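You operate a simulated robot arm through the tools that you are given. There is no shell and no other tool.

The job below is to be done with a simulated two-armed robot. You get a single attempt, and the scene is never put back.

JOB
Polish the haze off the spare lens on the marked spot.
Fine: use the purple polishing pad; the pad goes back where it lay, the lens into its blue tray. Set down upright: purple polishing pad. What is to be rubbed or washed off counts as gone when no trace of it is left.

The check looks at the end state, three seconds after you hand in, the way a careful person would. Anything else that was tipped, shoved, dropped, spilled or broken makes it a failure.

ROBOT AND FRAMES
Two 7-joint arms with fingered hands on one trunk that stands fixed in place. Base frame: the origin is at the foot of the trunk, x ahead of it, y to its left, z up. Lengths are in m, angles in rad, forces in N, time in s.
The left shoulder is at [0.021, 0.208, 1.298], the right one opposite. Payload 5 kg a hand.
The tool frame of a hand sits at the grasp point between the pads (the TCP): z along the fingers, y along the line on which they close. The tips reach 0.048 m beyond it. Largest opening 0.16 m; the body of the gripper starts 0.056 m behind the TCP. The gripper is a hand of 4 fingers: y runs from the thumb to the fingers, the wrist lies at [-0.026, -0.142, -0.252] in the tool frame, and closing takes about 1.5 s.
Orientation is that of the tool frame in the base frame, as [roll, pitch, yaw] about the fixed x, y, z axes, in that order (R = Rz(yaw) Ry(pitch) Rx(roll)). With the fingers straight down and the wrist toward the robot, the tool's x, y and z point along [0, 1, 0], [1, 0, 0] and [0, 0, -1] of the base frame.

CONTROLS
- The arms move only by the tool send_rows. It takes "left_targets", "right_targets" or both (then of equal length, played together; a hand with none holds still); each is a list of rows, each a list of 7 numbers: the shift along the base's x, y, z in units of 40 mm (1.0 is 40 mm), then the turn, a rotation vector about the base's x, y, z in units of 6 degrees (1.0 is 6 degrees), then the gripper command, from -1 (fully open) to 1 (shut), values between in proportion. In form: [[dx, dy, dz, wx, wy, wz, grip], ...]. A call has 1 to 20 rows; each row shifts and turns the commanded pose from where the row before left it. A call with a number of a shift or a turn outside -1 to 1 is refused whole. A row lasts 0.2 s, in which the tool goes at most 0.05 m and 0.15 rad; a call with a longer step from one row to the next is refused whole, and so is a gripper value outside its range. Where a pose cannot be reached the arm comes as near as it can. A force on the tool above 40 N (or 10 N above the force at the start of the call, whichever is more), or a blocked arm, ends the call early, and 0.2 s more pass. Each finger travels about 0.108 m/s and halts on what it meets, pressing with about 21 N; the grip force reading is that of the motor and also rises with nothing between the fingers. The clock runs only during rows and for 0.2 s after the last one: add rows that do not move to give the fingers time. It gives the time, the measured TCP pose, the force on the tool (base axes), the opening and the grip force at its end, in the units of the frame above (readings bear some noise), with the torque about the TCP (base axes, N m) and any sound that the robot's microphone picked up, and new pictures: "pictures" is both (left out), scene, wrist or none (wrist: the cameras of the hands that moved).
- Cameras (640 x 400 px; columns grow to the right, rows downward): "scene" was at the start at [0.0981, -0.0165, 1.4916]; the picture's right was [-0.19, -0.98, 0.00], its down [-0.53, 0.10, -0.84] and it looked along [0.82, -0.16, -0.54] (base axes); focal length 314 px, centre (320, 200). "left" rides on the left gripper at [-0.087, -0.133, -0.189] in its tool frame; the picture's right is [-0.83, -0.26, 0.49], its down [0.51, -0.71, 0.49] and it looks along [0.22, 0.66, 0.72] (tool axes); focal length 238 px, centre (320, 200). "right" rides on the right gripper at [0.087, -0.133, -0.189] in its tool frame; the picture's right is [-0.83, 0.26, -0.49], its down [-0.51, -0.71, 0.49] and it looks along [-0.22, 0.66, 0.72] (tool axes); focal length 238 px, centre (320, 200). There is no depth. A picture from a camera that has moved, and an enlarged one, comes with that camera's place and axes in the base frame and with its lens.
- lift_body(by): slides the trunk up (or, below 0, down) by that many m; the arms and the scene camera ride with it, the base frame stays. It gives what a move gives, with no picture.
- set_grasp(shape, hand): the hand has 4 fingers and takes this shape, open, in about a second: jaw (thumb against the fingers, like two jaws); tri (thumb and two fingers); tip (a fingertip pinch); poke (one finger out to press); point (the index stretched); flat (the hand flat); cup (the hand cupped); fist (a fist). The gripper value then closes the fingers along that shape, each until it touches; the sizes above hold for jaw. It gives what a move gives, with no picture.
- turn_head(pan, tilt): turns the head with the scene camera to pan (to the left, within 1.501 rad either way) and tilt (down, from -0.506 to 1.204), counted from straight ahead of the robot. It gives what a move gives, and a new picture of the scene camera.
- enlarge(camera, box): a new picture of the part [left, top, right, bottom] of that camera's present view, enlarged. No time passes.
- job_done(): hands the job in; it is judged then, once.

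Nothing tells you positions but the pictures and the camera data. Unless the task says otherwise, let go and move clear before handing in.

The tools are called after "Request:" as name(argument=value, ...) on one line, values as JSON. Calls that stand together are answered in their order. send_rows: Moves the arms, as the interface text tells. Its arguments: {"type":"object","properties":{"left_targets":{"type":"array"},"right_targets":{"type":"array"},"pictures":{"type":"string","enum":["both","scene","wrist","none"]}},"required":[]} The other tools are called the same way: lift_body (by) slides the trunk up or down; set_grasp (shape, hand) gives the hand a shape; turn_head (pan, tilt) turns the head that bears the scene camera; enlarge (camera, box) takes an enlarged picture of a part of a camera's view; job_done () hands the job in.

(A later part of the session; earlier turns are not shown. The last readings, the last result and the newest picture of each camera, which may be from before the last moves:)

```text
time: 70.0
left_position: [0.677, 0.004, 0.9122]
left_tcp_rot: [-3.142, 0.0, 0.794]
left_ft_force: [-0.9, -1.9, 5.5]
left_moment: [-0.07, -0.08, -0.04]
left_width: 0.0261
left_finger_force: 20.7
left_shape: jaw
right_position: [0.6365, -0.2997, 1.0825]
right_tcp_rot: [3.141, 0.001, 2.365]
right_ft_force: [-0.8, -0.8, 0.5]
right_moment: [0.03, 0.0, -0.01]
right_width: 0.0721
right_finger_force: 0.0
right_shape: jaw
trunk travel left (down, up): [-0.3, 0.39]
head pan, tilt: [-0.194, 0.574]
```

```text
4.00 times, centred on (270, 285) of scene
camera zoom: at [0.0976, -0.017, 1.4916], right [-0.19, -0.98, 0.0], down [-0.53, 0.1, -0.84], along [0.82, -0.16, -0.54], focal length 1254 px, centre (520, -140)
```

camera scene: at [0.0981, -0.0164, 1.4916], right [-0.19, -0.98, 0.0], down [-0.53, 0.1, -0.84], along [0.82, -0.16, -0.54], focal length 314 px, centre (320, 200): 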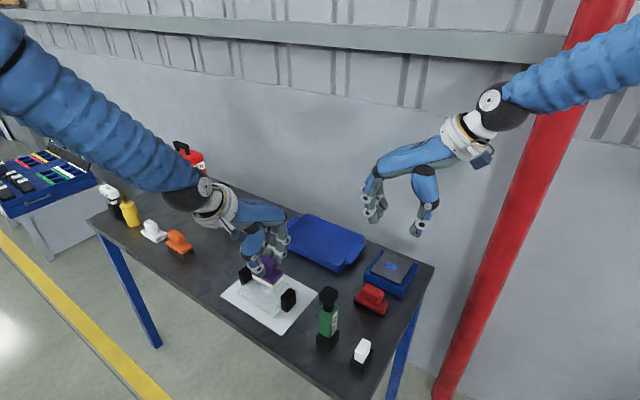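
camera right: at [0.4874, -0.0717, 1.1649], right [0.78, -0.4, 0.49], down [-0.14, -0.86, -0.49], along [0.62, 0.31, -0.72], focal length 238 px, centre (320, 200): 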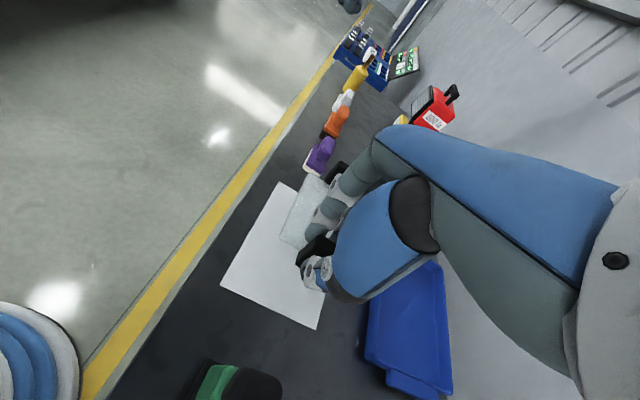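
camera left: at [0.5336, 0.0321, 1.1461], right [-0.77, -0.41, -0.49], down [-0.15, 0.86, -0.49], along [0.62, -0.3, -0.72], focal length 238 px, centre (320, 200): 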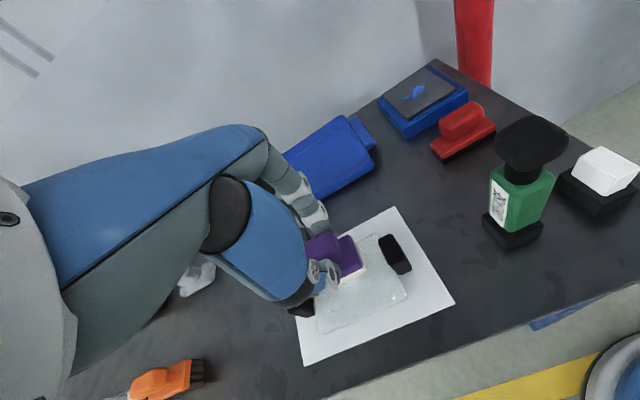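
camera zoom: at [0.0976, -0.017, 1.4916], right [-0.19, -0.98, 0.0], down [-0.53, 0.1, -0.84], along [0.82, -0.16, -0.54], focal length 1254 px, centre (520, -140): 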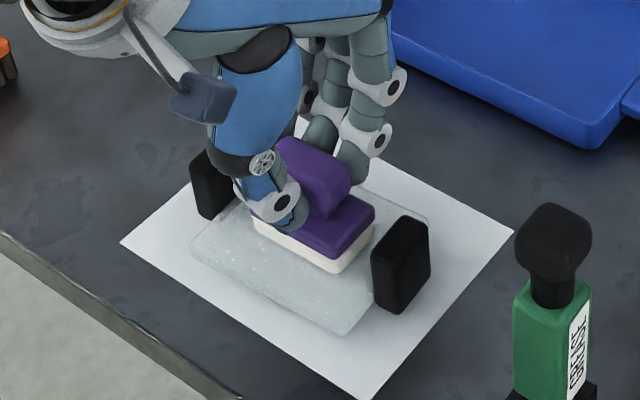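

Request:
send_rows(left_targets=[[0.25, -0.245, 0, 0, 0, 0, 1], [0.175, 0.178, 0, 0, 0, 0, 1], [0.175, 0.178, 0, 0, 0, 0, 1], [-0.175, -0.178, 0, 0, 0, 0, 1], [-0.175, -0.178, 0, 0, 0, 0, 1], [-0.175, -0.178, 0, 0, 0, 0, 1], [-0.175, -0.178, 0, 0, 0, 0, 1], [0.175, 0.178, 0, 0, 0, 0, 1], [0.175, 0.178, 0, 0, 0, 0, 1], [0, 0, 0, 0, 0, 0, 1]], pictures="none")

Request:
enlarge(camera="scene", box=[215, 235, 325, 335])

```text
time: 72.2
left_position: [0.687, -0.0063, 0.913]
left_tcp_rot: [-3.14, 0.0, 0.794]
left_ft_force: [-1.1, -1.1, 0.9]
left_moment: [-0.05, -0.03, -0.03]
left_width: 0.0263
left_finger_force: 21.3
left_shape: jaw
right_position: [0.6377, -0.3004, 1.0834]
right_tcp_rot: [3.141, -0.001, 2.366]
right_ft_force: [-0.7, -0.4, -0.2]
right_moment: [0.05, 0.01, -0.01]
right_width: 0.0716
right_finger_force: 0.1
right_shape: jaw
trunk travel left (down, up): [-0.3, 0.39]
head pan, tilt: [-0.194, 0.574]
```

```text
4.00 times, centred on (270, 285) of scene
camera zoom: at [0.0978, -0.017, 1.4915], right [-0.19, -0.98, 0.0], down [-0.53, 0.1, -0.84], along [0.82, -0.16, -0.54], focal length 1254 px, centre (520, -140)
```

zoom: 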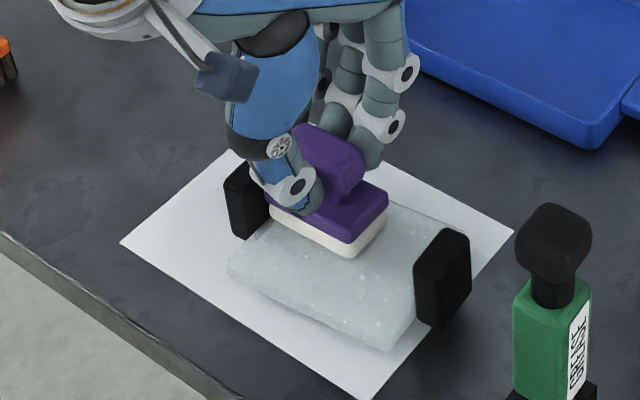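

The lens slid about 3 cm again on the last strip, but the second pass is complete. I'll lift the pad, then check both the lens and the pad's seating in my grip.

Request:
send_rows(left_targets=[[0, 0, 0.5, 0, 0, 0, 1], [0, 0, 0.8, 0, 0, 0, 1], [0, 0, 0.6, 0, 0, 0, 1], [0.5, 0.62, 0, 0, 0, 0, 1], [0.5, 0.62, 0, 0, 0, 0, 1], [0.5, 0.62, 0, 0, 0, 0, 1], [0.5, 0.62, 0, 0, 0, 0, 1], [0.5, 0.62, 0, 0, 0, 0, 1], [0.5, 0.62, 0, 0, 0, 0, 1], [0.45, 0.72, 0, 0, 0, 0, 1], [0, 0, 0, 0, 0, 0, 1]], pictures="none")

Request:
enlarge(camera="scene", box=[215, 235, 325, 335])

Request:
enlarge(camera="left", box=[260, 170, 400, 350])

Request:
enlarge(camera="right", box=[180, 60, 320, 200])

Request:
enlarge(camera="scene", box=[170, 190, 260, 290])

```text
time: 74.6
left_position: [0.8255, 0.1727, 0.9885]
left_tcp_rot: [-3.141, 0.0, 0.795]
left_ft_force: [-0.4, -0.5, -1.2]
left_moment: [0.11, -0.01, 0.03]
left_width: 0.0261
left_finger_force: 21.0
left_shape: jaw
right_position: [0.6359, -0.2999, 1.0828]
right_tcp_rot: [3.14, 0.001, 2.364]
right_ft_force: [-0.5, -0.1, -0.3]
right_moment: [0.1, -0.06, -0.02]
right_width: 0.0716
right_finger_force: 0.1
right_shape: jaw
trunk travel left (down, up): [-0.3, 0.39]
head pan, tilt: [-0.194, 0.574]
```

```text
4.00 times, centred on (270, 285) of scene
camera zoom: at [0.0978, -0.0176, 1.4916], right [-0.19, -0.98, 0.0], down [-0.53, 0.11, -0.84], along [0.82, -0.16, -0.54], focal length 1254 px, centre (520, -140)
```

zoom: 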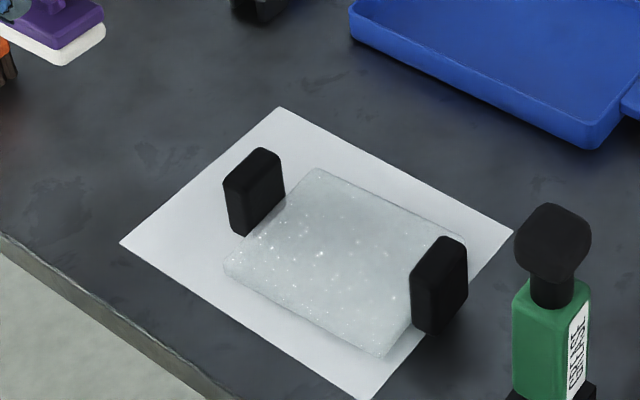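

```text
2.22 times, centred on (330, 260) of left
camera zoom: at [0.6707, 0.2037, 1.1785], right [-0.77, -0.41, -0.49], down [-0.15, 0.86, -0.49], along [0.62, -0.3, -0.72], focal length 530 px, centre (298, 67)
```

zoom: 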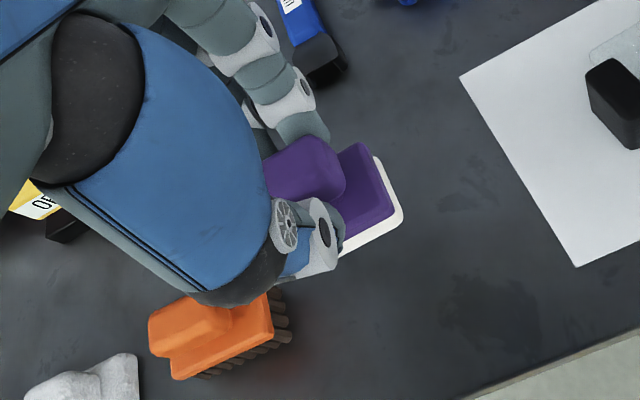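

```text
2.86 times, centred on (250, 130) of right
camera zoom: at [0.4819, -0.3332, 1.2714], right [0.78, -0.4, 0.49], down [-0.14, -0.86, -0.49], along [0.62, 0.31, -0.72], focal length 681 px, centre (520, 400)
```

zoom: 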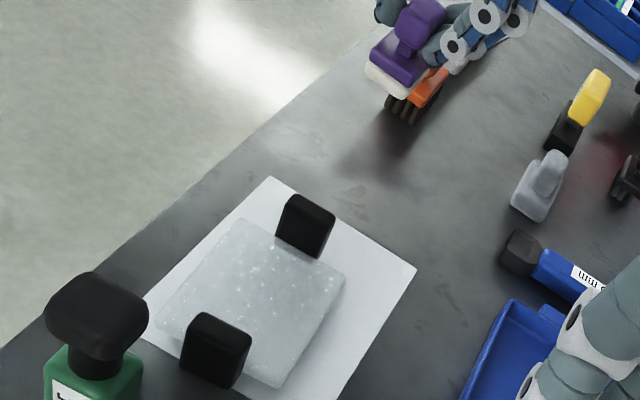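

```text
4.00 times, centred on (215, 240) of scene
camera zoom: at [0.0978, -0.0176, 1.4916], right [-0.19, -0.98, 0.0], down [-0.53, 0.11, -0.84], along [0.82, -0.16, -0.54], focal length 1254 px, centre (740, 40)
```

zoom: 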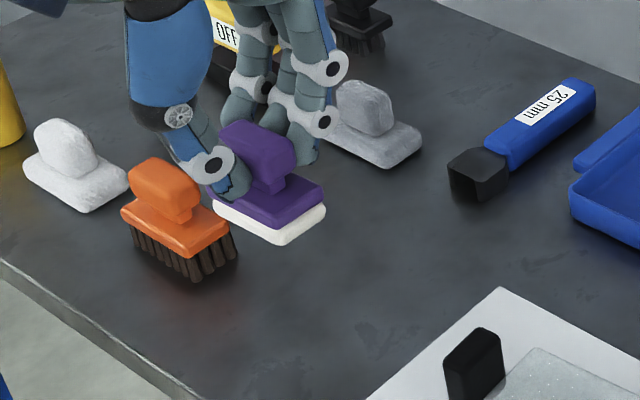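

The central haze is gone and the pad hasn't shifted in my grip. The lens now sits too near the bottle for a safe right-hand grip, so I'll use the pad's end, hovering just above the glass, to push the left handle and slide the lens back to the sheet centre.

Request:
send_rows(left_targets=[[-0.549, -0.632, 0, 0, 0, 0, 1], [-0.549, -0.632, 0, 0, 0, 0, 1], [-0.549, -0.632, 0, 0, 0, 0, 1], [-0.549, -0.632, 0, 0, 0, 0, 1], [-0.549, -0.632, 0, 0, 0, 0, 1], [-0.549, -0.632, 0, 0, 0, 0, 1], [-0.549, -0.632, 0, 0, 0, 0, 1], [0, 0, -0.6, 0, 0, 0, 1], [0, 0, -0.6, 0, 0, 0, 1], [0, 0, -0.55, 0, 0, 0, 1], [0, 0, 0, 0, 0, 0, 1]], pictures="none")

Request:
enlarge(camera="scene", box=[215, 235, 325, 335])

Request:
enlarge(camera="right", box=[190, 100, 290, 200])

```text
time: 77.0
left_position: [0.672, -0.0025, 0.9202]
left_tcp_rot: [3.141, -0.001, 0.793]
left_ft_force: [-0.3, -0.2, -0.6]
left_moment: [0.06, 0.01, 0.01]
left_width: 0.0261
left_finger_force: 21.1
left_shape: jaw
right_position: [0.6365, -0.2992, 1.0833]
right_tcp_rot: [-3.141, -0.001, 2.365]
right_ft_force: [-0.9, -0.7, -0.2]
right_moment: [-0.02, -0.06, 0.01]
right_width: 0.0721
right_finger_force: 0.1
right_shape: jaw
trunk travel left (down, up): [-0.3, 0.39]
head pan, tilt: [-0.194, 0.574]
```

```text
4.00 times, centred on (270, 285) of scene
camera zoom: at [0.0974, -0.0168, 1.4917], right [-0.19, -0.98, 0.0], down [-0.53, 0.1, -0.84], along [0.82, -0.16, -0.54], focal length 1254 px, centre (520, -140)
```

zoom: 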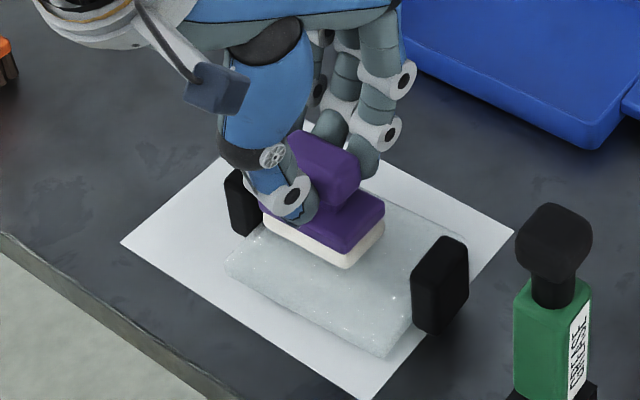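

```text
4.00 times, centred on (240, 150) of right
camera zoom: at [0.4817, -0.3323, 1.2718], right [0.78, -0.4, 0.49], down [-0.14, -0.86, -0.49], along [0.62, 0.31, -0.72], focal length 953 px, centre (640, 400)
```

zoom: 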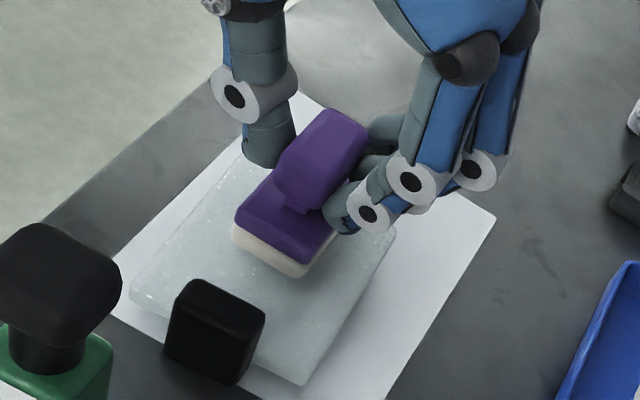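

The pad is hovering just inside the left handle. Now I'll push along the long axis.

Request:
send_rows(left_targets=[[0.0875, 0.089, -0.03, 0, 0, 0, 1], [0.0875, 0.089, 0, 0, 0, 0, 1], [0.0875, 0.089, 0, 0, 0, 0, 1], [0.0875, 0.089, 0, 0, 0, 0, 1], [0.0875, 0.089, 0, 0, 0, 0, 1], [0.0875, 0.089, 0, 0, 0, 0, 1], [0.0875, 0.089, 0, 0, 0, 0, 1], [0.0875, 0.089, 0, 0, 0, 0, 1], [0.0875, 0.089, 0, 0, 0, 0, 1], [0, 0, 0, 0, 0, 0, 1]], pictures="none")

Request:
enlarge(camera="scene", box=[215, 235, 325, 335])

Request:
enlarge(camera="right", box=[190, 100, 290, 200])

```text
time: 79.2
left_position: [0.7047, 0.0276, 0.9154]
left_tcp_rot: [-3.141, 0.0, 0.794]
left_ft_force: [-0.6, -0.3, -0.5]
left_moment: [0.01, 0.03, 0.02]
left_width: 0.0262
left_finger_force: 21.2
left_shape: jaw
right_position: [0.6365, -0.2998, 1.0831]
right_tcp_rot: [3.14, 0.001, 2.365]
right_ft_force: [0.0, -0.9, -0.9]
right_moment: [-0.02, 0.02, -0.02]
right_width: 0.0716
right_finger_force: 0.0
right_shape: jaw
trunk travel left (down, up): [-0.3, 0.39]
head pan, tilt: [-0.194, 0.574]
```

```text
4.00 times, centred on (270, 285) of scene
camera zoom: at [0.098, -0.0168, 1.4916], right [-0.19, -0.98, 0.0], down [-0.53, 0.1, -0.84], along [0.82, -0.16, -0.54], focal length 1254 px, centre (520, -140)
```

zoom: 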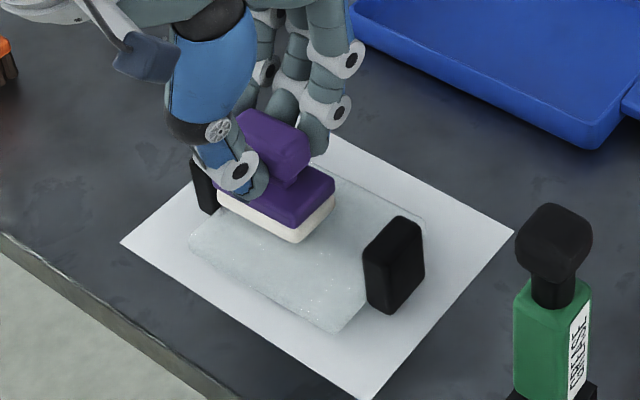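

```text
4.00 times, centred on (240, 150) of right
camera zoom: at [0.4822, -0.3324, 1.2715], right [0.78, -0.4, 0.49], down [-0.14, -0.86, -0.49], along [0.62, 0.31, -0.72], focal length 953 px, centre (640, 400)
```

zoom: 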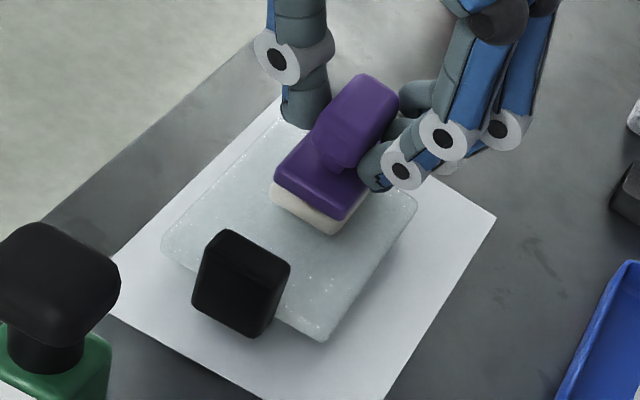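

The lens is re-centred on the sheet. I'll back the pad off, lift it, and carry it back above its home position, holding it there until I've confirmed the lens is clean.

Request:
send_rows(left_targets=[[-0.07, -0.073, 0.1, 0, 0, 0, 1], [0, 0, 0.7, 0, 0, 0, 1], [0, 0, 0.8, 0, 0, 0, 1], [0.513, 0.611, 0, 0, 0, 0, 1], [0.513, 0.611, 0, 0, 0, 0, 1], [0.513, 0.611, 0, 0, 0, 0, 1], [0.513, 0.611, 0, 0, 0, 0, 1], [0.513, 0.611, 0, 0, 0, 0, 1], [0.513, 0.611, 0, 0, 0, 0, 1], [0, 0, 0, 0, 0, 0, 1]], pictures="none")

Request:
enlarge(camera="scene", box=[215, 235, 325, 335])

Request:
enlarge(camera="right", box=[190, 100, 290, 200])

Request:
enlarge(camera="left", box=[380, 100, 640, 300])

```text
time: 81.4
left_position: [0.8228, 0.1712, 0.9809]
left_tcp_rot: [3.141, 0.001, 0.793]
left_ft_force: [-0.5, -0.5, -1.1]
left_moment: [0.05, 0.02, 0.0]
left_width: 0.0261
left_finger_force: 20.9
left_shape: jaw
right_position: [0.6374, -0.3004, 1.0828]
right_tcp_rot: [-3.14, 0.0, 2.364]
right_ft_force: [-0.3, -0.1, 0.0]
right_moment: [0.01, 0.0, 0.0]
right_width: 0.0718
right_finger_force: 0.0
right_shape: jaw
trunk travel left (down, up): [-0.3, 0.39]
head pan, tilt: [-0.194, 0.574]
```

```text
4.00 times, centred on (270, 285) of scene
camera zoom: at [0.0977, -0.0174, 1.4916], right [-0.19, -0.98, 0.0], down [-0.53, 0.1, -0.84], along [0.82, -0.16, -0.54], focal length 1254 px, centre (520, -140)
```

zoom: 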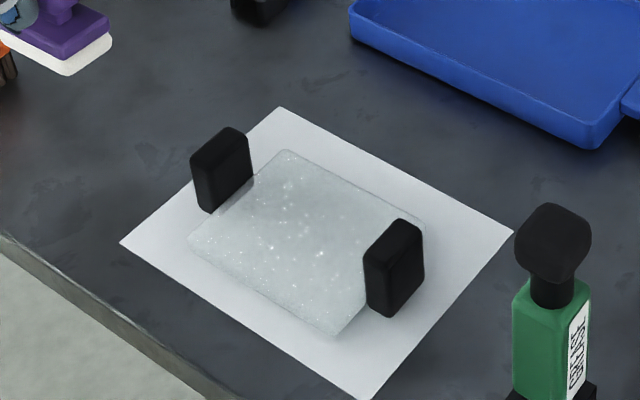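

```text
4.00 times, centred on (240, 150) of right
camera zoom: at [0.4818, -0.333, 1.2715], right [0.78, -0.4, 0.49], down [-0.14, -0.86, -0.49], along [0.62, 0.31, -0.72], focal length 953 px, centre (640, 400)
```

zoom: 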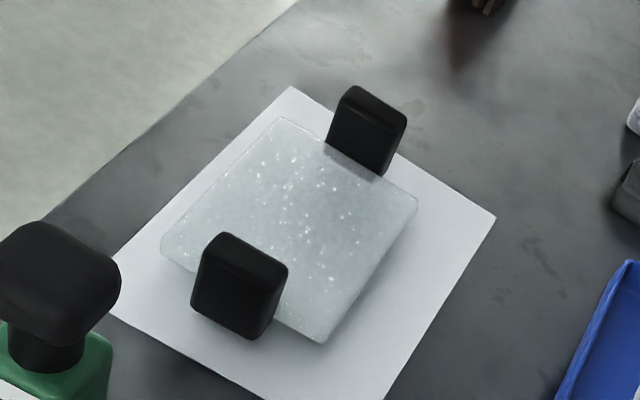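

```text
2.00 times, centred on (510, 200) of left
camera zoom: at [0.6684, 0.201, 1.1704], right [-0.77, -0.41, -0.49], down [-0.15, 0.86, -0.49], along [0.62, -0.3, -0.72], focal length 477 px, centre (-60, 200)
```

zoom: 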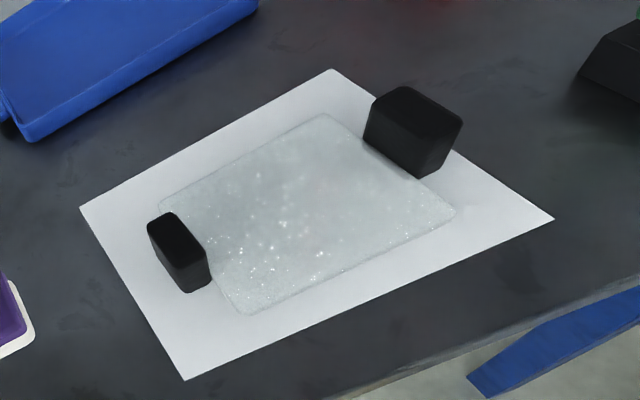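

The lens looks clean everywhere: the remaining sparkles appear at the same picture spots in each view. Next the right hand returns over the lens's right handle, now near (0.637, -0.042).

Request:
send_rows(right_targets=[[-0.024, 0.943, 0, 0, 0, 0, 0.1], [-0.024, 0.943, 0, 0, 0, 0, 0.1], [-0.024, 0.943, 0, 0, 0, 0, 0.1], [-0.024, 0.943, 0, 0, 0, 0, 0.1], [-0.024, 0.943, 0, 0, 0, 0, 0.1], [-0.024, 0.943, 0, 0, 0, 0, 0.1], [-0.024, 0.943, 0, 0, 0, 0, 0.1], [0, 0, -0.9, 0, 0, 0, 0.1], [0, 0, -0.9, 0, 0, 0, 0.1], [0, 0, -0.9, 0, 0, 0, 0.1], [0, 0, -0.9, 0, 0, 0, 0.1], [0, 0, -0.5, 0, 0, 0, 0.1], [0, 0, 0, 0, 0, 0, 0.1]], pictures="none")

Request:
enlarge(camera="scene", box=[240, 230, 340, 330])

Request:
enlarge(camera="right", box=[250, 170, 370, 310])

Request:
enlarge(camera="left", box=[440, 60, 640, 240])

```text
time: 84.2
left_position: [0.8224, 0.1713, 0.9796]
left_tcp_rot: [3.141, 0.0, 0.793]
left_ft_force: [-0.2, -0.1, -0.9]
left_moment: [-0.04, -0.01, 0.01]
left_width: 0.0262
left_finger_force: 21.0
left_shape: jaw
right_position: [0.6285, -0.0339, 0.9221]
right_tcp_rot: [3.142, 0.0, 2.367]
right_ft_force: [-0.3, 1.0, -0.4]
right_moment: [0.01, -0.02, -0.02]
right_width: 0.0721
right_finger_force: 0.1
right_shape: jaw
trunk travel left (down, up): [-0.3, 0.39]
head pan, tilt: [-0.194, 0.574]
```

```text
4.00 times, centred on (290, 280) of scene
camera zoom: at [0.098, -0.0165, 1.4916], right [-0.19, -0.98, 0.0], down [-0.53, 0.1, -0.84], along [0.82, -0.16, -0.54], focal length 1254 px, centre (440, -120)
```

zoom: 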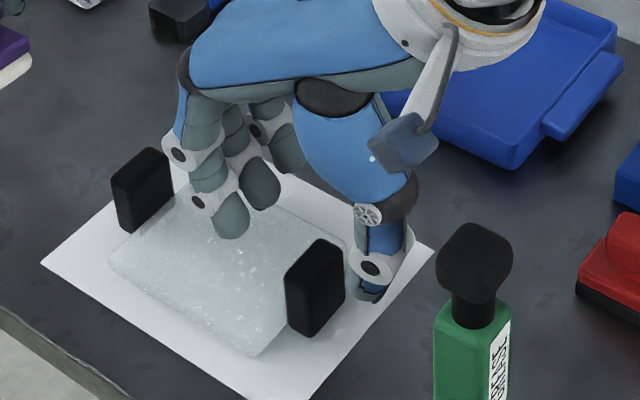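

```text
2.86 times, centred on (310, 240) of right
camera zoom: at [0.4748, -0.0676, 1.1104], right [0.78, -0.4, 0.49], down [-0.14, -0.86, -0.49], along [0.62, 0.31, -0.72], focal length 681 px, centre (349, 86)
```

zoom: 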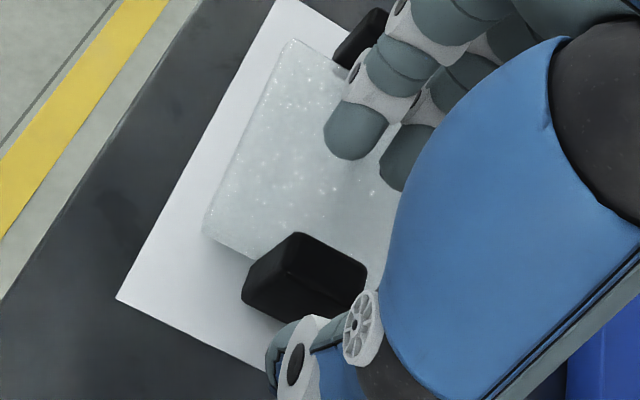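

```text
2.22 times, centred on (540, 150) of left
camera zoom: at [0.6686, 0.2017, 1.17], right [-0.77, -0.41, -0.49], down [-0.15, 0.86, -0.49], along [0.62, -0.3, -0.72], focal length 530 px, centre (-169, 311)
```

zoom: 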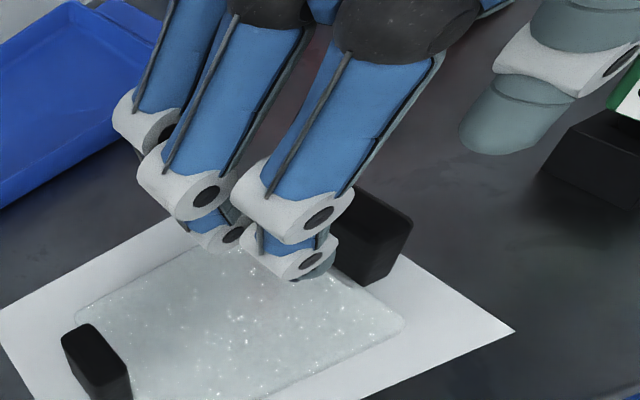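

Alignment over the handle is good (handle at (0.636, -0.040)). I'll lower and close.

Request:
send_rows(right_targets=[[0.02, 0, -0.5, 0, 0, 0, 0.1], [0, 0, -0.4, 0, 0, 0, 0.1], [0, 0, -0.22, 0, 0, 0, 0.1], [0, 0, 0, 0, 0, 0, 0.3], [0, 0, 0, 0, 0, 0, 0.6], [0, 0, 0, 0, 0, 0, 1], [0, 0, 0, 0, 0, 0, 1], [0, 0, 0, 0, 0, 0, 1], [0, 0, 0, 0, 0, 0, 1], [0, 0, 0, 0, 0, 0, 1]], pictures="none")

Request:
enlarge(camera="scene", box=[240, 230, 340, 330])

Request:
enlarge(camera="right", box=[250, 170, 370, 310])

Request:
enlarge(camera="left", box=[440, 60, 640, 240])

```text
time: 86.4
left_position: [0.8225, 0.1711, 0.9808]
left_tcp_rot: [3.141, 0.0, 0.795]
left_ft_force: [-0.3, -0.1, -0.6]
left_moment: [0.01, 0.01, -0.03]
left_width: 0.0264
left_finger_force: 21.2
left_shape: jaw
right_position: [0.6315, -0.0337, 0.8756]
right_tcp_rot: [3.141, 0.001, 2.365]
right_ft_force: [-0.4, 0.0, 1.7]
right_moment: [0.01, -0.05, 0.02]
right_width: 0.0219
right_finger_force: 20.9
right_shape: jaw
trunk travel left (down, up): [-0.3, 0.39]
head pan, tilt: [-0.194, 0.574]
```

```text
4.00 times, centred on (290, 280) of scene
camera zoom: at [0.0982, -0.0163, 1.4916], right [-0.19, -0.98, 0.0], down [-0.53, 0.1, -0.84], along [0.82, -0.16, -0.54], focal length 1254 px, centre (440, -120)
```

zoom: 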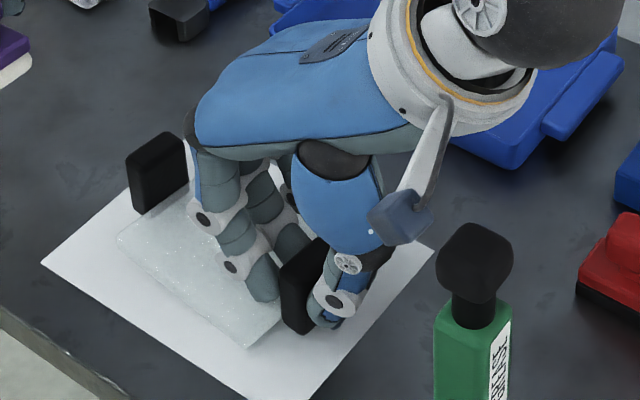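

```text
2.86 times, centred on (310, 240) of right
camera zoom: at [0.4768, -0.0658, 1.065], right [0.78, -0.4, 0.49], down [-0.14, -0.86, -0.49], along [0.61, 0.31, -0.72], focal length 681 px, centre (349, 86)
```

zoom: 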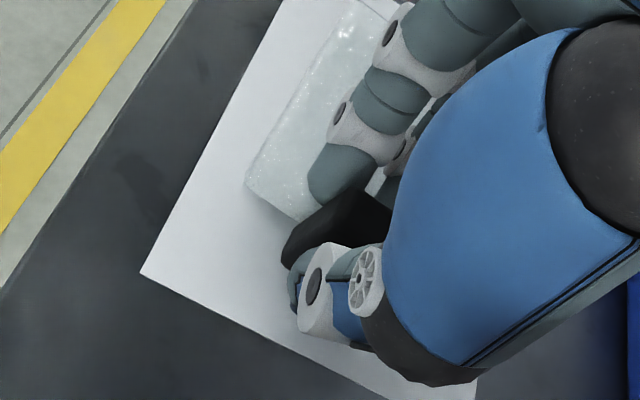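

```text
2.22 times, centred on (540, 150) of left
camera zoom: at [0.6687, 0.2019, 1.1698], right [-0.77, -0.41, -0.49], down [-0.15, 0.86, -0.49], along [0.62, -0.3, -0.72], focal length 530 px, centre (-169, 311)
```

zoom: 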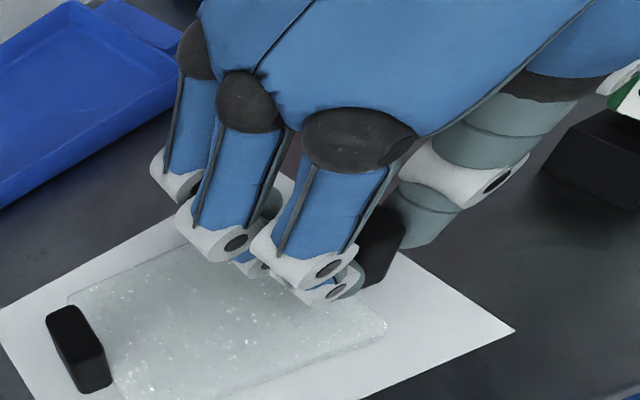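

The grip closed at 0.0219, meaning the lens turned a few degrees in my fingers. I'll do a small test lift to see whether the hold is still steady.

Request:
send_rows(right_targets=[[0, 0, 0.1, 0, 0, 0, 1], [0, 0, 0.2, 0, 0, 0, 1], [0, 0, 0.3, 0, 0, 0, 1], [0, 0, 0.3, 0, 0, 0, 1], [0, 0, 0, 0, 0, 0, 1]], pictures="none")

Request:
enlarge(camera="scene", box=[240, 210, 340, 310])

Request:
enlarge(camera="left", box=[440, 60, 640, 240])

Request:
enlarge(camera="right", box=[250, 170, 370, 310])

```text
time: 87.6
left_position: [0.8244, 0.1721, 0.9782]
left_tcp_rot: [3.142, 0.0, 0.795]
left_ft_force: [0.5, -0.2, -1.4]
left_moment: [-0.03, 0.0, 0.0]
left_width: 0.0261
left_finger_force: 20.6
left_shape: jaw
right_position: [0.6332, -0.0329, 0.9118]
right_tcp_rot: [-3.138, -0.001, 2.364]
right_ft_force: [0.8, -0.5, -2.0]
right_moment: [-0.04, 0.12, 0.0]
right_width: 0.0217
right_finger_force: 20.8
right_shape: jaw
trunk travel left (down, up): [-0.3, 0.39]
head pan, tilt: [-0.194, 0.574]
```

```text
4.00 times, centred on (290, 260) of scene
camera zoom: at [0.0987, -0.0162, 1.4915], right [-0.19, -0.98, 0.0], down [-0.53, 0.1, -0.84], along [0.82, -0.16, -0.54], focal length 1254 px, centre (440, -40)
```

zoom: 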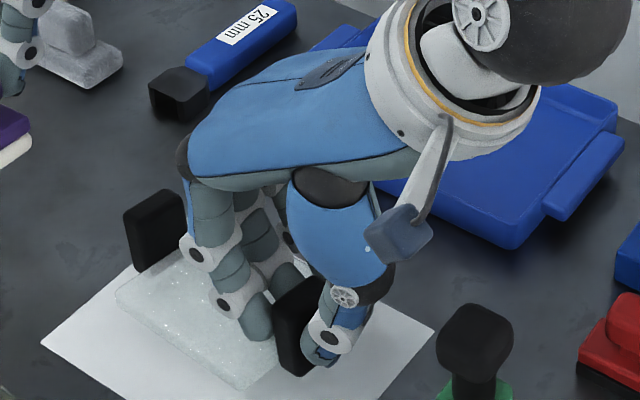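

```text
2.22 times, centred on (540, 150) of left
camera zoom: at [0.6691, 0.202, 1.1695], right [-0.77, -0.41, -0.49], down [-0.15, 0.86, -0.49], along [0.62, -0.3, -0.72], focal length 530 px, centre (-169, 311)
```

zoom: 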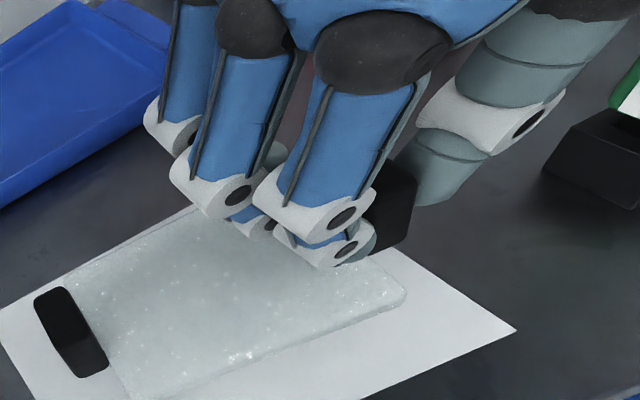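

```text
2.86 times, centred on (310, 240) of right
camera zoom: at [0.4785, -0.0657, 1.1014], right [0.78, -0.4, 0.49], down [-0.14, -0.86, -0.49], along [0.61, 0.31, -0.72], focal length 681 px, centre (349, 86)
```

zoom: 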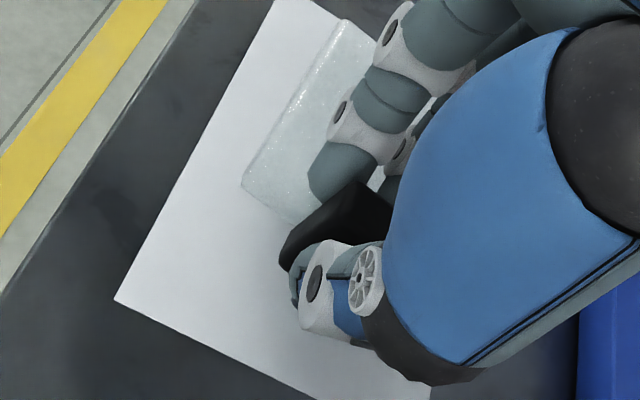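

The hold is steady and the load unchanged. I'll lift further to inspect the lens against the dark bench.

Request:
send_rows(right_targets=[[0.2, 0, 0.4, 0, 0, 0, 1], [0.4, -0.2, 0.4, 0, 0, 0.3, 1], [0.5, -0.4, 0.4, 0, 0, 0.4, 1], [0.5, -0.5, 0.3, 0, 0, 0.4, 1], [0.4, -0.4, 0, 0, 0, 0, 1], [0, 0, 0, 0, 0, 0, 1]], pictures="scene")

Request:
enlarge(camera="scene", box=[250, 180, 370, 290])

Request:
enlarge(camera="left", box=[400, 20, 640, 220])

```text
time: 89.0
left_position: [0.824, 0.1716, 0.9793]
left_tcp_rot: [3.142, 0.0, 0.794]
left_ft_force: [-0.5, -0.1, -0.9]
left_moment: [-0.02, -0.04, 0.0]
left_width: 0.0261
left_finger_force: 20.9
left_shape: jaw
right_position: [0.7081, -0.0911, 0.9715]
right_tcp_rot: [3.141, 0.0, 2.479]
right_ft_force: [-0.4, 0.4, -1.6]
right_moment: [-0.11, 0.06, -0.03]
right_width: 0.0216
right_finger_force: 20.9
right_shape: jaw
trunk travel left (down, up): [-0.3, 0.39]
head pan, tilt: [-0.194, 0.574]
camera scene: at [0.0981, -0.016, 1.4916], right [-0.19, -0.98, 0.0], down [-0.53, 0.1, -0.84], along [0.82, -0.16, -0.54], focal length 314 px, centre (320, 200)
```

scene: 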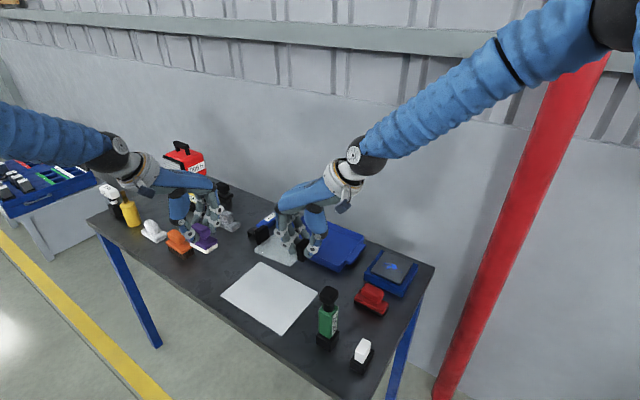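

```text
3.64 times, centred on (310, 235) of scene
camera zoom: at [0.0981, -0.016, 1.4916], right [-0.19, -0.98, 0.0], down [-0.53, 0.1, -0.84], along [0.82, -0.16, -0.54], focal length 1140 px, centre (356, 73)
```

zoom: 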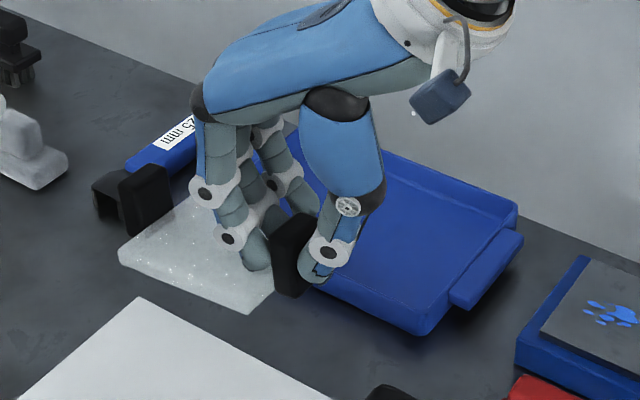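

```text
2.00 times, centred on (520, 120) of left
camera zoom: at [0.6686, 0.2021, 1.1698], right [-0.77, -0.41, -0.49], down [-0.15, 0.86, -0.49], along [0.62, -0.3, -0.72], focal length 477 px, centre (-80, 360)
```

zoom: 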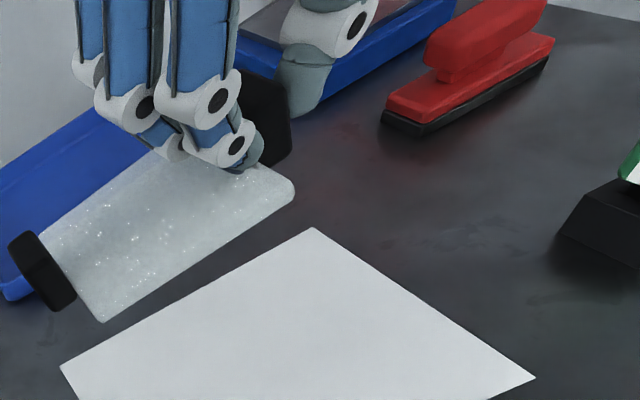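

Request:
enlarge(camera="left", box=[410, 90, 550, 185])

Request:
enlarge(camera="scene", box=[265, 225, 325, 270])

Request:
enlarge(camera="right", box=[220, 130, 360, 290])

```text
4.21 times, centred on (480, 138) of left
camera zoom: at [0.6686, 0.2021, 1.1698], right [-0.77, -0.41, -0.49], down [-0.15, 0.86, -0.49], along [0.62, -0.3, -0.72], focal length 1004 px, centre (-354, 463)
```

zoom: 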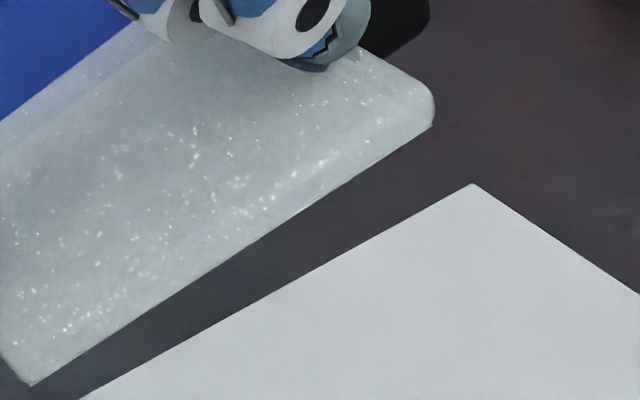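

```text
8.89 times, centred on (295, 248) of scene
camera zoom: at [0.0981, -0.016, 1.4916], right [-0.19, -0.98, 0.0], down [-0.53, 0.1, -0.84], along [0.82, -0.16, -0.54], focal length 2786 px, centre (542, -222)
```

zoom: 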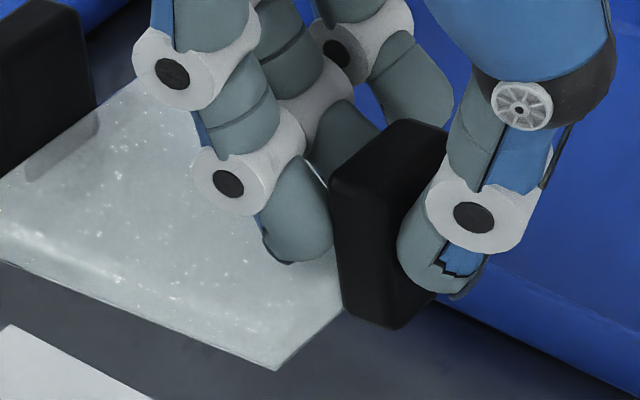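

```text
2.50 times, centred on (290, 210) of right
camera zoom: at [0.56, -0.1406, 1.1603], right [0.82, -0.31, 0.49], down [-0.04, -0.87, -0.49], along [0.57, 0.38, -0.72], focal length 596 px, centre (395, 175)
```

zoom: 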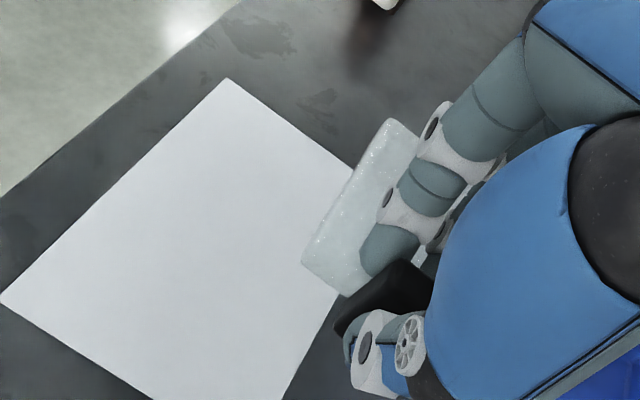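

The lens is uniformly clean and glossy against the dark bench, so the polishing is finished. I'll carry it over the tray, aiming for its original pose (TCP ≈ (0.826, -0.220)).

Request:
send_rows(right_targets=[[0.4925, -0.539, 0.1, 0, 0, 0, 1], [0.4925, -0.539, 0, 0, 0, 0, 1], [0.4925, -0.539, 0, 0, 0, 0, 1], [0.4925, -0.539, 0, 0, 0, 0, 1], [0.4925, -0.539, 0, 0, 0, 0, 1], [0.4925, -0.539, 0, 0, 0, 0, 1], [0, 0, 0, 0, 0, 0, 1]], pictures="none")

Request:
enlarge(camera="scene", box=[270, 180, 380, 280])

Request:
enlarge(camera="left", box=[330, 0, 530, 180])

Request:
enlarge(camera="right", box=[220, 130, 360, 320])

```text
time: 90.6
left_position: [0.8236, 0.173, 0.9793]
left_tcp_rot: [-3.141, 0.001, 0.794]
left_ft_force: [-0.5, -0.2, -0.7]
left_moment: [-0.04, -0.07, -0.02]
left_width: 0.0262
left_finger_force: 20.9
left_shape: jaw
right_position: [0.8286, -0.2228, 0.9732]
right_tcp_rot: [3.141, -0.001, 2.479]
right_ft_force: [0.1, 0.1, -2.0]
right_moment: [-0.11, 0.08, 0.03]
right_width: 0.0216
right_finger_force: 21.0
right_shape: jaw
trunk travel left (down, up): [-0.3, 0.39]
head pan, tilt: [-0.194, 0.574]
```

```text
4.00 times, centred on (325, 230) of scene
camera zoom: at [0.098, -0.016, 1.4916], right [-0.19, -0.98, 0.0], down [-0.53, 0.1, -0.84], along [0.82, -0.16, -0.54], focal length 1254 px, centre (300, 80)
```

zoom: 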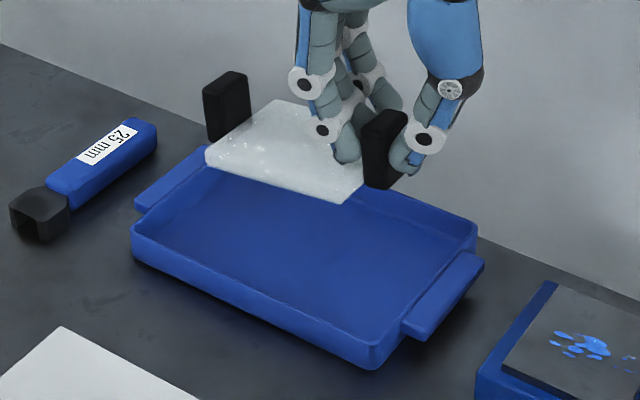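

```text
2.22 times, centred on (430, 90) of left
camera zoom: at [0.6685, 0.2023, 1.1699], right [-0.77, -0.41, -0.49], down [-0.15, 0.86, -0.49], along [0.62, -0.3, -0.72], focal length 530 px, centre (76, 444)
```

zoom: 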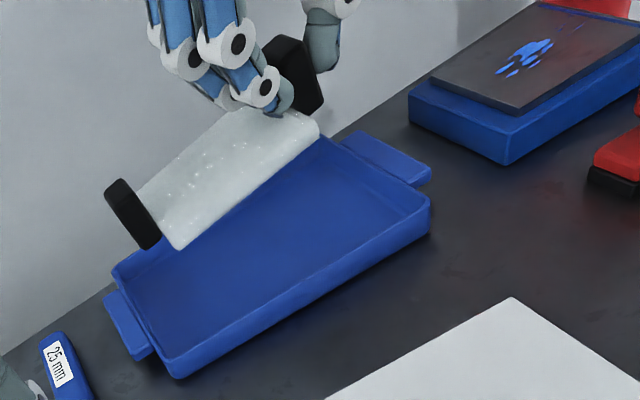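

```text
2.11 times, centred on (290, 225) of right
camera zoom: at [0.679, -0.2729, 1.1633], right [0.82, -0.31, 0.49], down [-0.04, -0.87, -0.49], along [0.57, 0.38, -0.72], focal length 502 px, centre (383, 147)
```

zoom: 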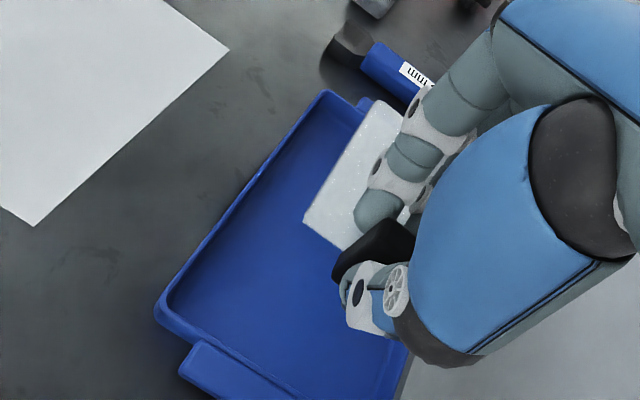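

The lens is aligned with the tray within about 5 mm. I'll nudge it and lower into the tray.

Request:
send_rows(right_targets=[[0.1, 0.06, -0.3, 0, 0, 0, 1], [0, 0, -0.5, 0, 0, 0, 1], [0, 0, -0.5, 0, 0, 0, 1], [0, 0, -0.4, 0, 0, 0, 1], [0, 0, -0.2, 0, 0, 0, 1], [0, 0, 0, 0, 0, 0, 1]], pictures="none")

Request:
enlarge(camera="scene", box=[270, 190, 380, 280])

Request:
enlarge(camera="left", box=[330, 20, 530, 180])

```text
time: 92.0
left_position: [0.8237, 0.1722, 0.9804]
left_tcp_rot: [-3.141, -0.001, 0.794]
left_ft_force: [-0.8, 0.2, -1.0]
left_moment: [0.02, 0.0, 0.04]
left_width: 0.0261
left_finger_force: 20.8
left_shape: jaw
right_position: [0.832, -0.2192, 0.8982]
right_tcp_rot: [3.141, -0.001, 2.48]
right_ft_force: [0.0, -0.3, -1.8]
right_moment: [-0.09, 0.08, -0.03]
right_width: 0.0215
right_finger_force: 21.1
right_shape: jaw
trunk travel left (down, up): [-0.3, 0.39]
head pan, tilt: [-0.194, 0.574]
```

```text
4.44 times, centred on (325, 235) of scene
camera zoom: at [0.0983, -0.0164, 1.4916], right [-0.19, -0.98, 0.0], down [-0.53, 0.1, -0.84], along [0.82, -0.16, -0.54], focal length 1393 px, centre (298, 44)
```

zoom: 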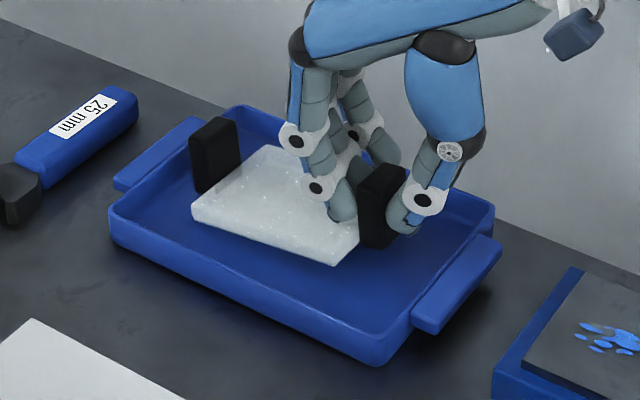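

```text
2.50 times, centred on (430, 100) of left
camera zoom: at [0.6688, 0.2018, 1.1698], right [-0.77, -0.41, -0.49], down [-0.15, 0.86, -0.49], along [0.62, -0.3, -0.72], focal length 596 px, centre (45, 450)
```

zoom: 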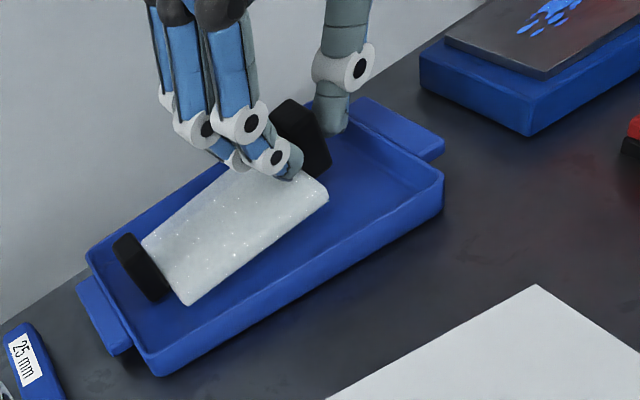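

Request:
send_rows(right_targets=[[0.1, -0.08, -0.1, 0, 0, 0, 1], [0, 0, -0.1, 0, 0, 0, 1], [0, 0, -0.1, 0, 0, 0, 1], [0, 0, 0, 0, 0, 0, 1]], pictures="none")

```text
time: 93.0
left_position: [0.8236, 0.1723, 0.98]
left_tcp_rot: [3.141, 0.0, 0.794]
left_ft_force: [-0.1, 0.1, -1.1]
left_moment: [-0.02, -0.02, -0.02]
left_width: 0.0264
left_finger_force: 21.8
left_shape: jaw
right_position: [0.838, -0.223, 0.8848]
right_tcp_rot: [-3.141, -0.001, 2.48]
right_ft_force: [-0.3, 0.3, 0.6]
right_moment: [0.03, -0.1, 0.01]
right_width: 0.0217
right_finger_force: 21.0
right_shape: jaw
trunk travel left (down, up): [-0.3, 0.39]
head pan, tilt: [-0.194, 0.574]
```

The far end is touching the tray floor. I'll continue in small steps until it's seated.

Request:
send_rows(right_targets=[[0, 0, -0.04, 0, 0, 0, 1], [0, 0, 0, 0, 0, 0, 1]], pictures="none")

```text
time: 93.6
left_position: [0.8234, 0.1719, 0.9805]
left_tcp_rot: [-3.141, -0.002, 0.794]
left_ft_force: [0.3, -0.8, -1.1]
left_moment: [0.0, -0.02, -0.04]
left_width: 0.0259
left_finger_force: 21.6
left_shape: jaw
right_position: [0.8374, -0.2216, 0.8824]
right_tcp_rot: [-3.141, 0.0, 2.48]
right_ft_force: [-0.4, -0.3, 0.9]
right_moment: [0.07, -0.08, 0.01]
right_width: 0.0216
right_finger_force: 20.9
right_shape: jaw
trunk travel left (down, up): [-0.3, 0.39]
head pan, tilt: [-0.194, 0.574]
```

Request:
send_rows(right_targets=[[0, 0, -0.04, 0, 0, 0, 1], [0, 0, 0, 0, 0, 0, 1]], pictures="none")

Request:
enlarge(camera="scene", box=[270, 190, 380, 280])

Request:
enlarge(camera="left", box=[330, 20, 530, 180])

```text
time: 94.2
left_position: [0.8226, 0.1719, 0.979]
left_tcp_rot: [3.14, 0.0, 0.796]
left_ft_force: [0.1, -0.2, -1.1]
left_moment: [0.01, 0.0, 0.0]
left_width: 0.026
left_finger_force: 20.8
left_shape: jaw
right_position: [0.8367, -0.2226, 0.8813]
right_tcp_rot: [-3.141, 0.001, 2.481]
right_ft_force: [-0.1, 0.8, 1.1]
right_moment: [0.06, -0.16, 0.02]
right_width: 0.0219
right_finger_force: 21.1
right_shape: jaw
trunk travel left (down, up): [-0.3, 0.39]
head pan, tilt: [-0.194, 0.574]
```

```text
4.44 times, centred on (325, 235) of scene
camera zoom: at [0.0983, -0.0164, 1.4916], right [-0.19, -0.98, 0.0], down [-0.53, 0.1, -0.84], along [0.82, -0.16, -0.54], focal length 1393 px, centre (298, 44)
```

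zoom: 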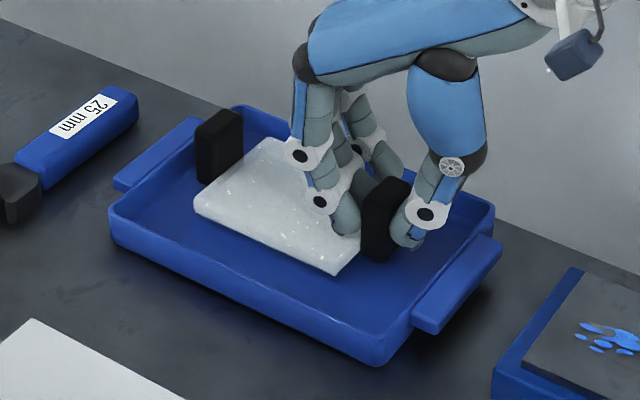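

```text
2.50 times, centred on (430, 100) of left
camera zoom: at [0.6688, 0.2019, 1.1698], right [-0.77, -0.41, -0.49], down [-0.15, 0.86, -0.49], along [0.62, -0.3, -0.72], focal length 596 px, centre (45, 450)
```

zoom: 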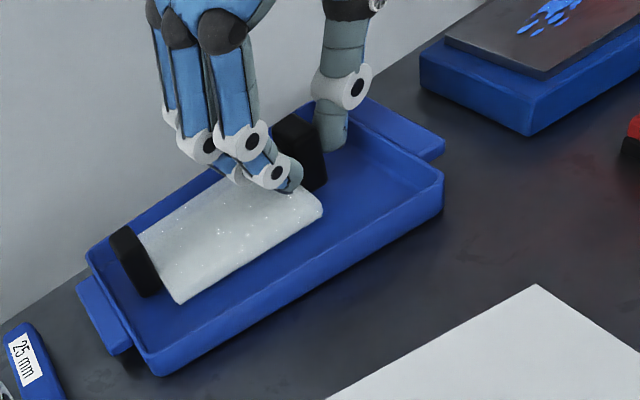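

Request:
send_rows(right_targets=[[0, 0, -0.04, 0, 0, 0, 1], [0, 0, 0, 0, 0, 0, 1]], pictures="none")

```text
time: 94.8
left_position: [0.8238, 0.1715, 0.9798]
left_tcp_rot: [3.14, 0.001, 0.794]
left_ft_force: [-0.8, -0.1, -0.8]
left_moment: [-0.02, 0.02, 0.01]
left_width: 0.0263
left_finger_force: 21.0
left_shape: jaw
right_position: [0.8366, -0.2237, 0.88]
right_tcp_rot: [-3.141, -0.001, 2.481]
right_ft_force: [-1.8, 0.5, 4.0]
right_moment: [0.07, -0.18, 0.0]
right_width: 0.0216
right_finger_force: 21.0
right_shape: jaw
trunk travel left (down, up): [-0.3, 0.39]
head pan, tilt: [-0.194, 0.574]
```

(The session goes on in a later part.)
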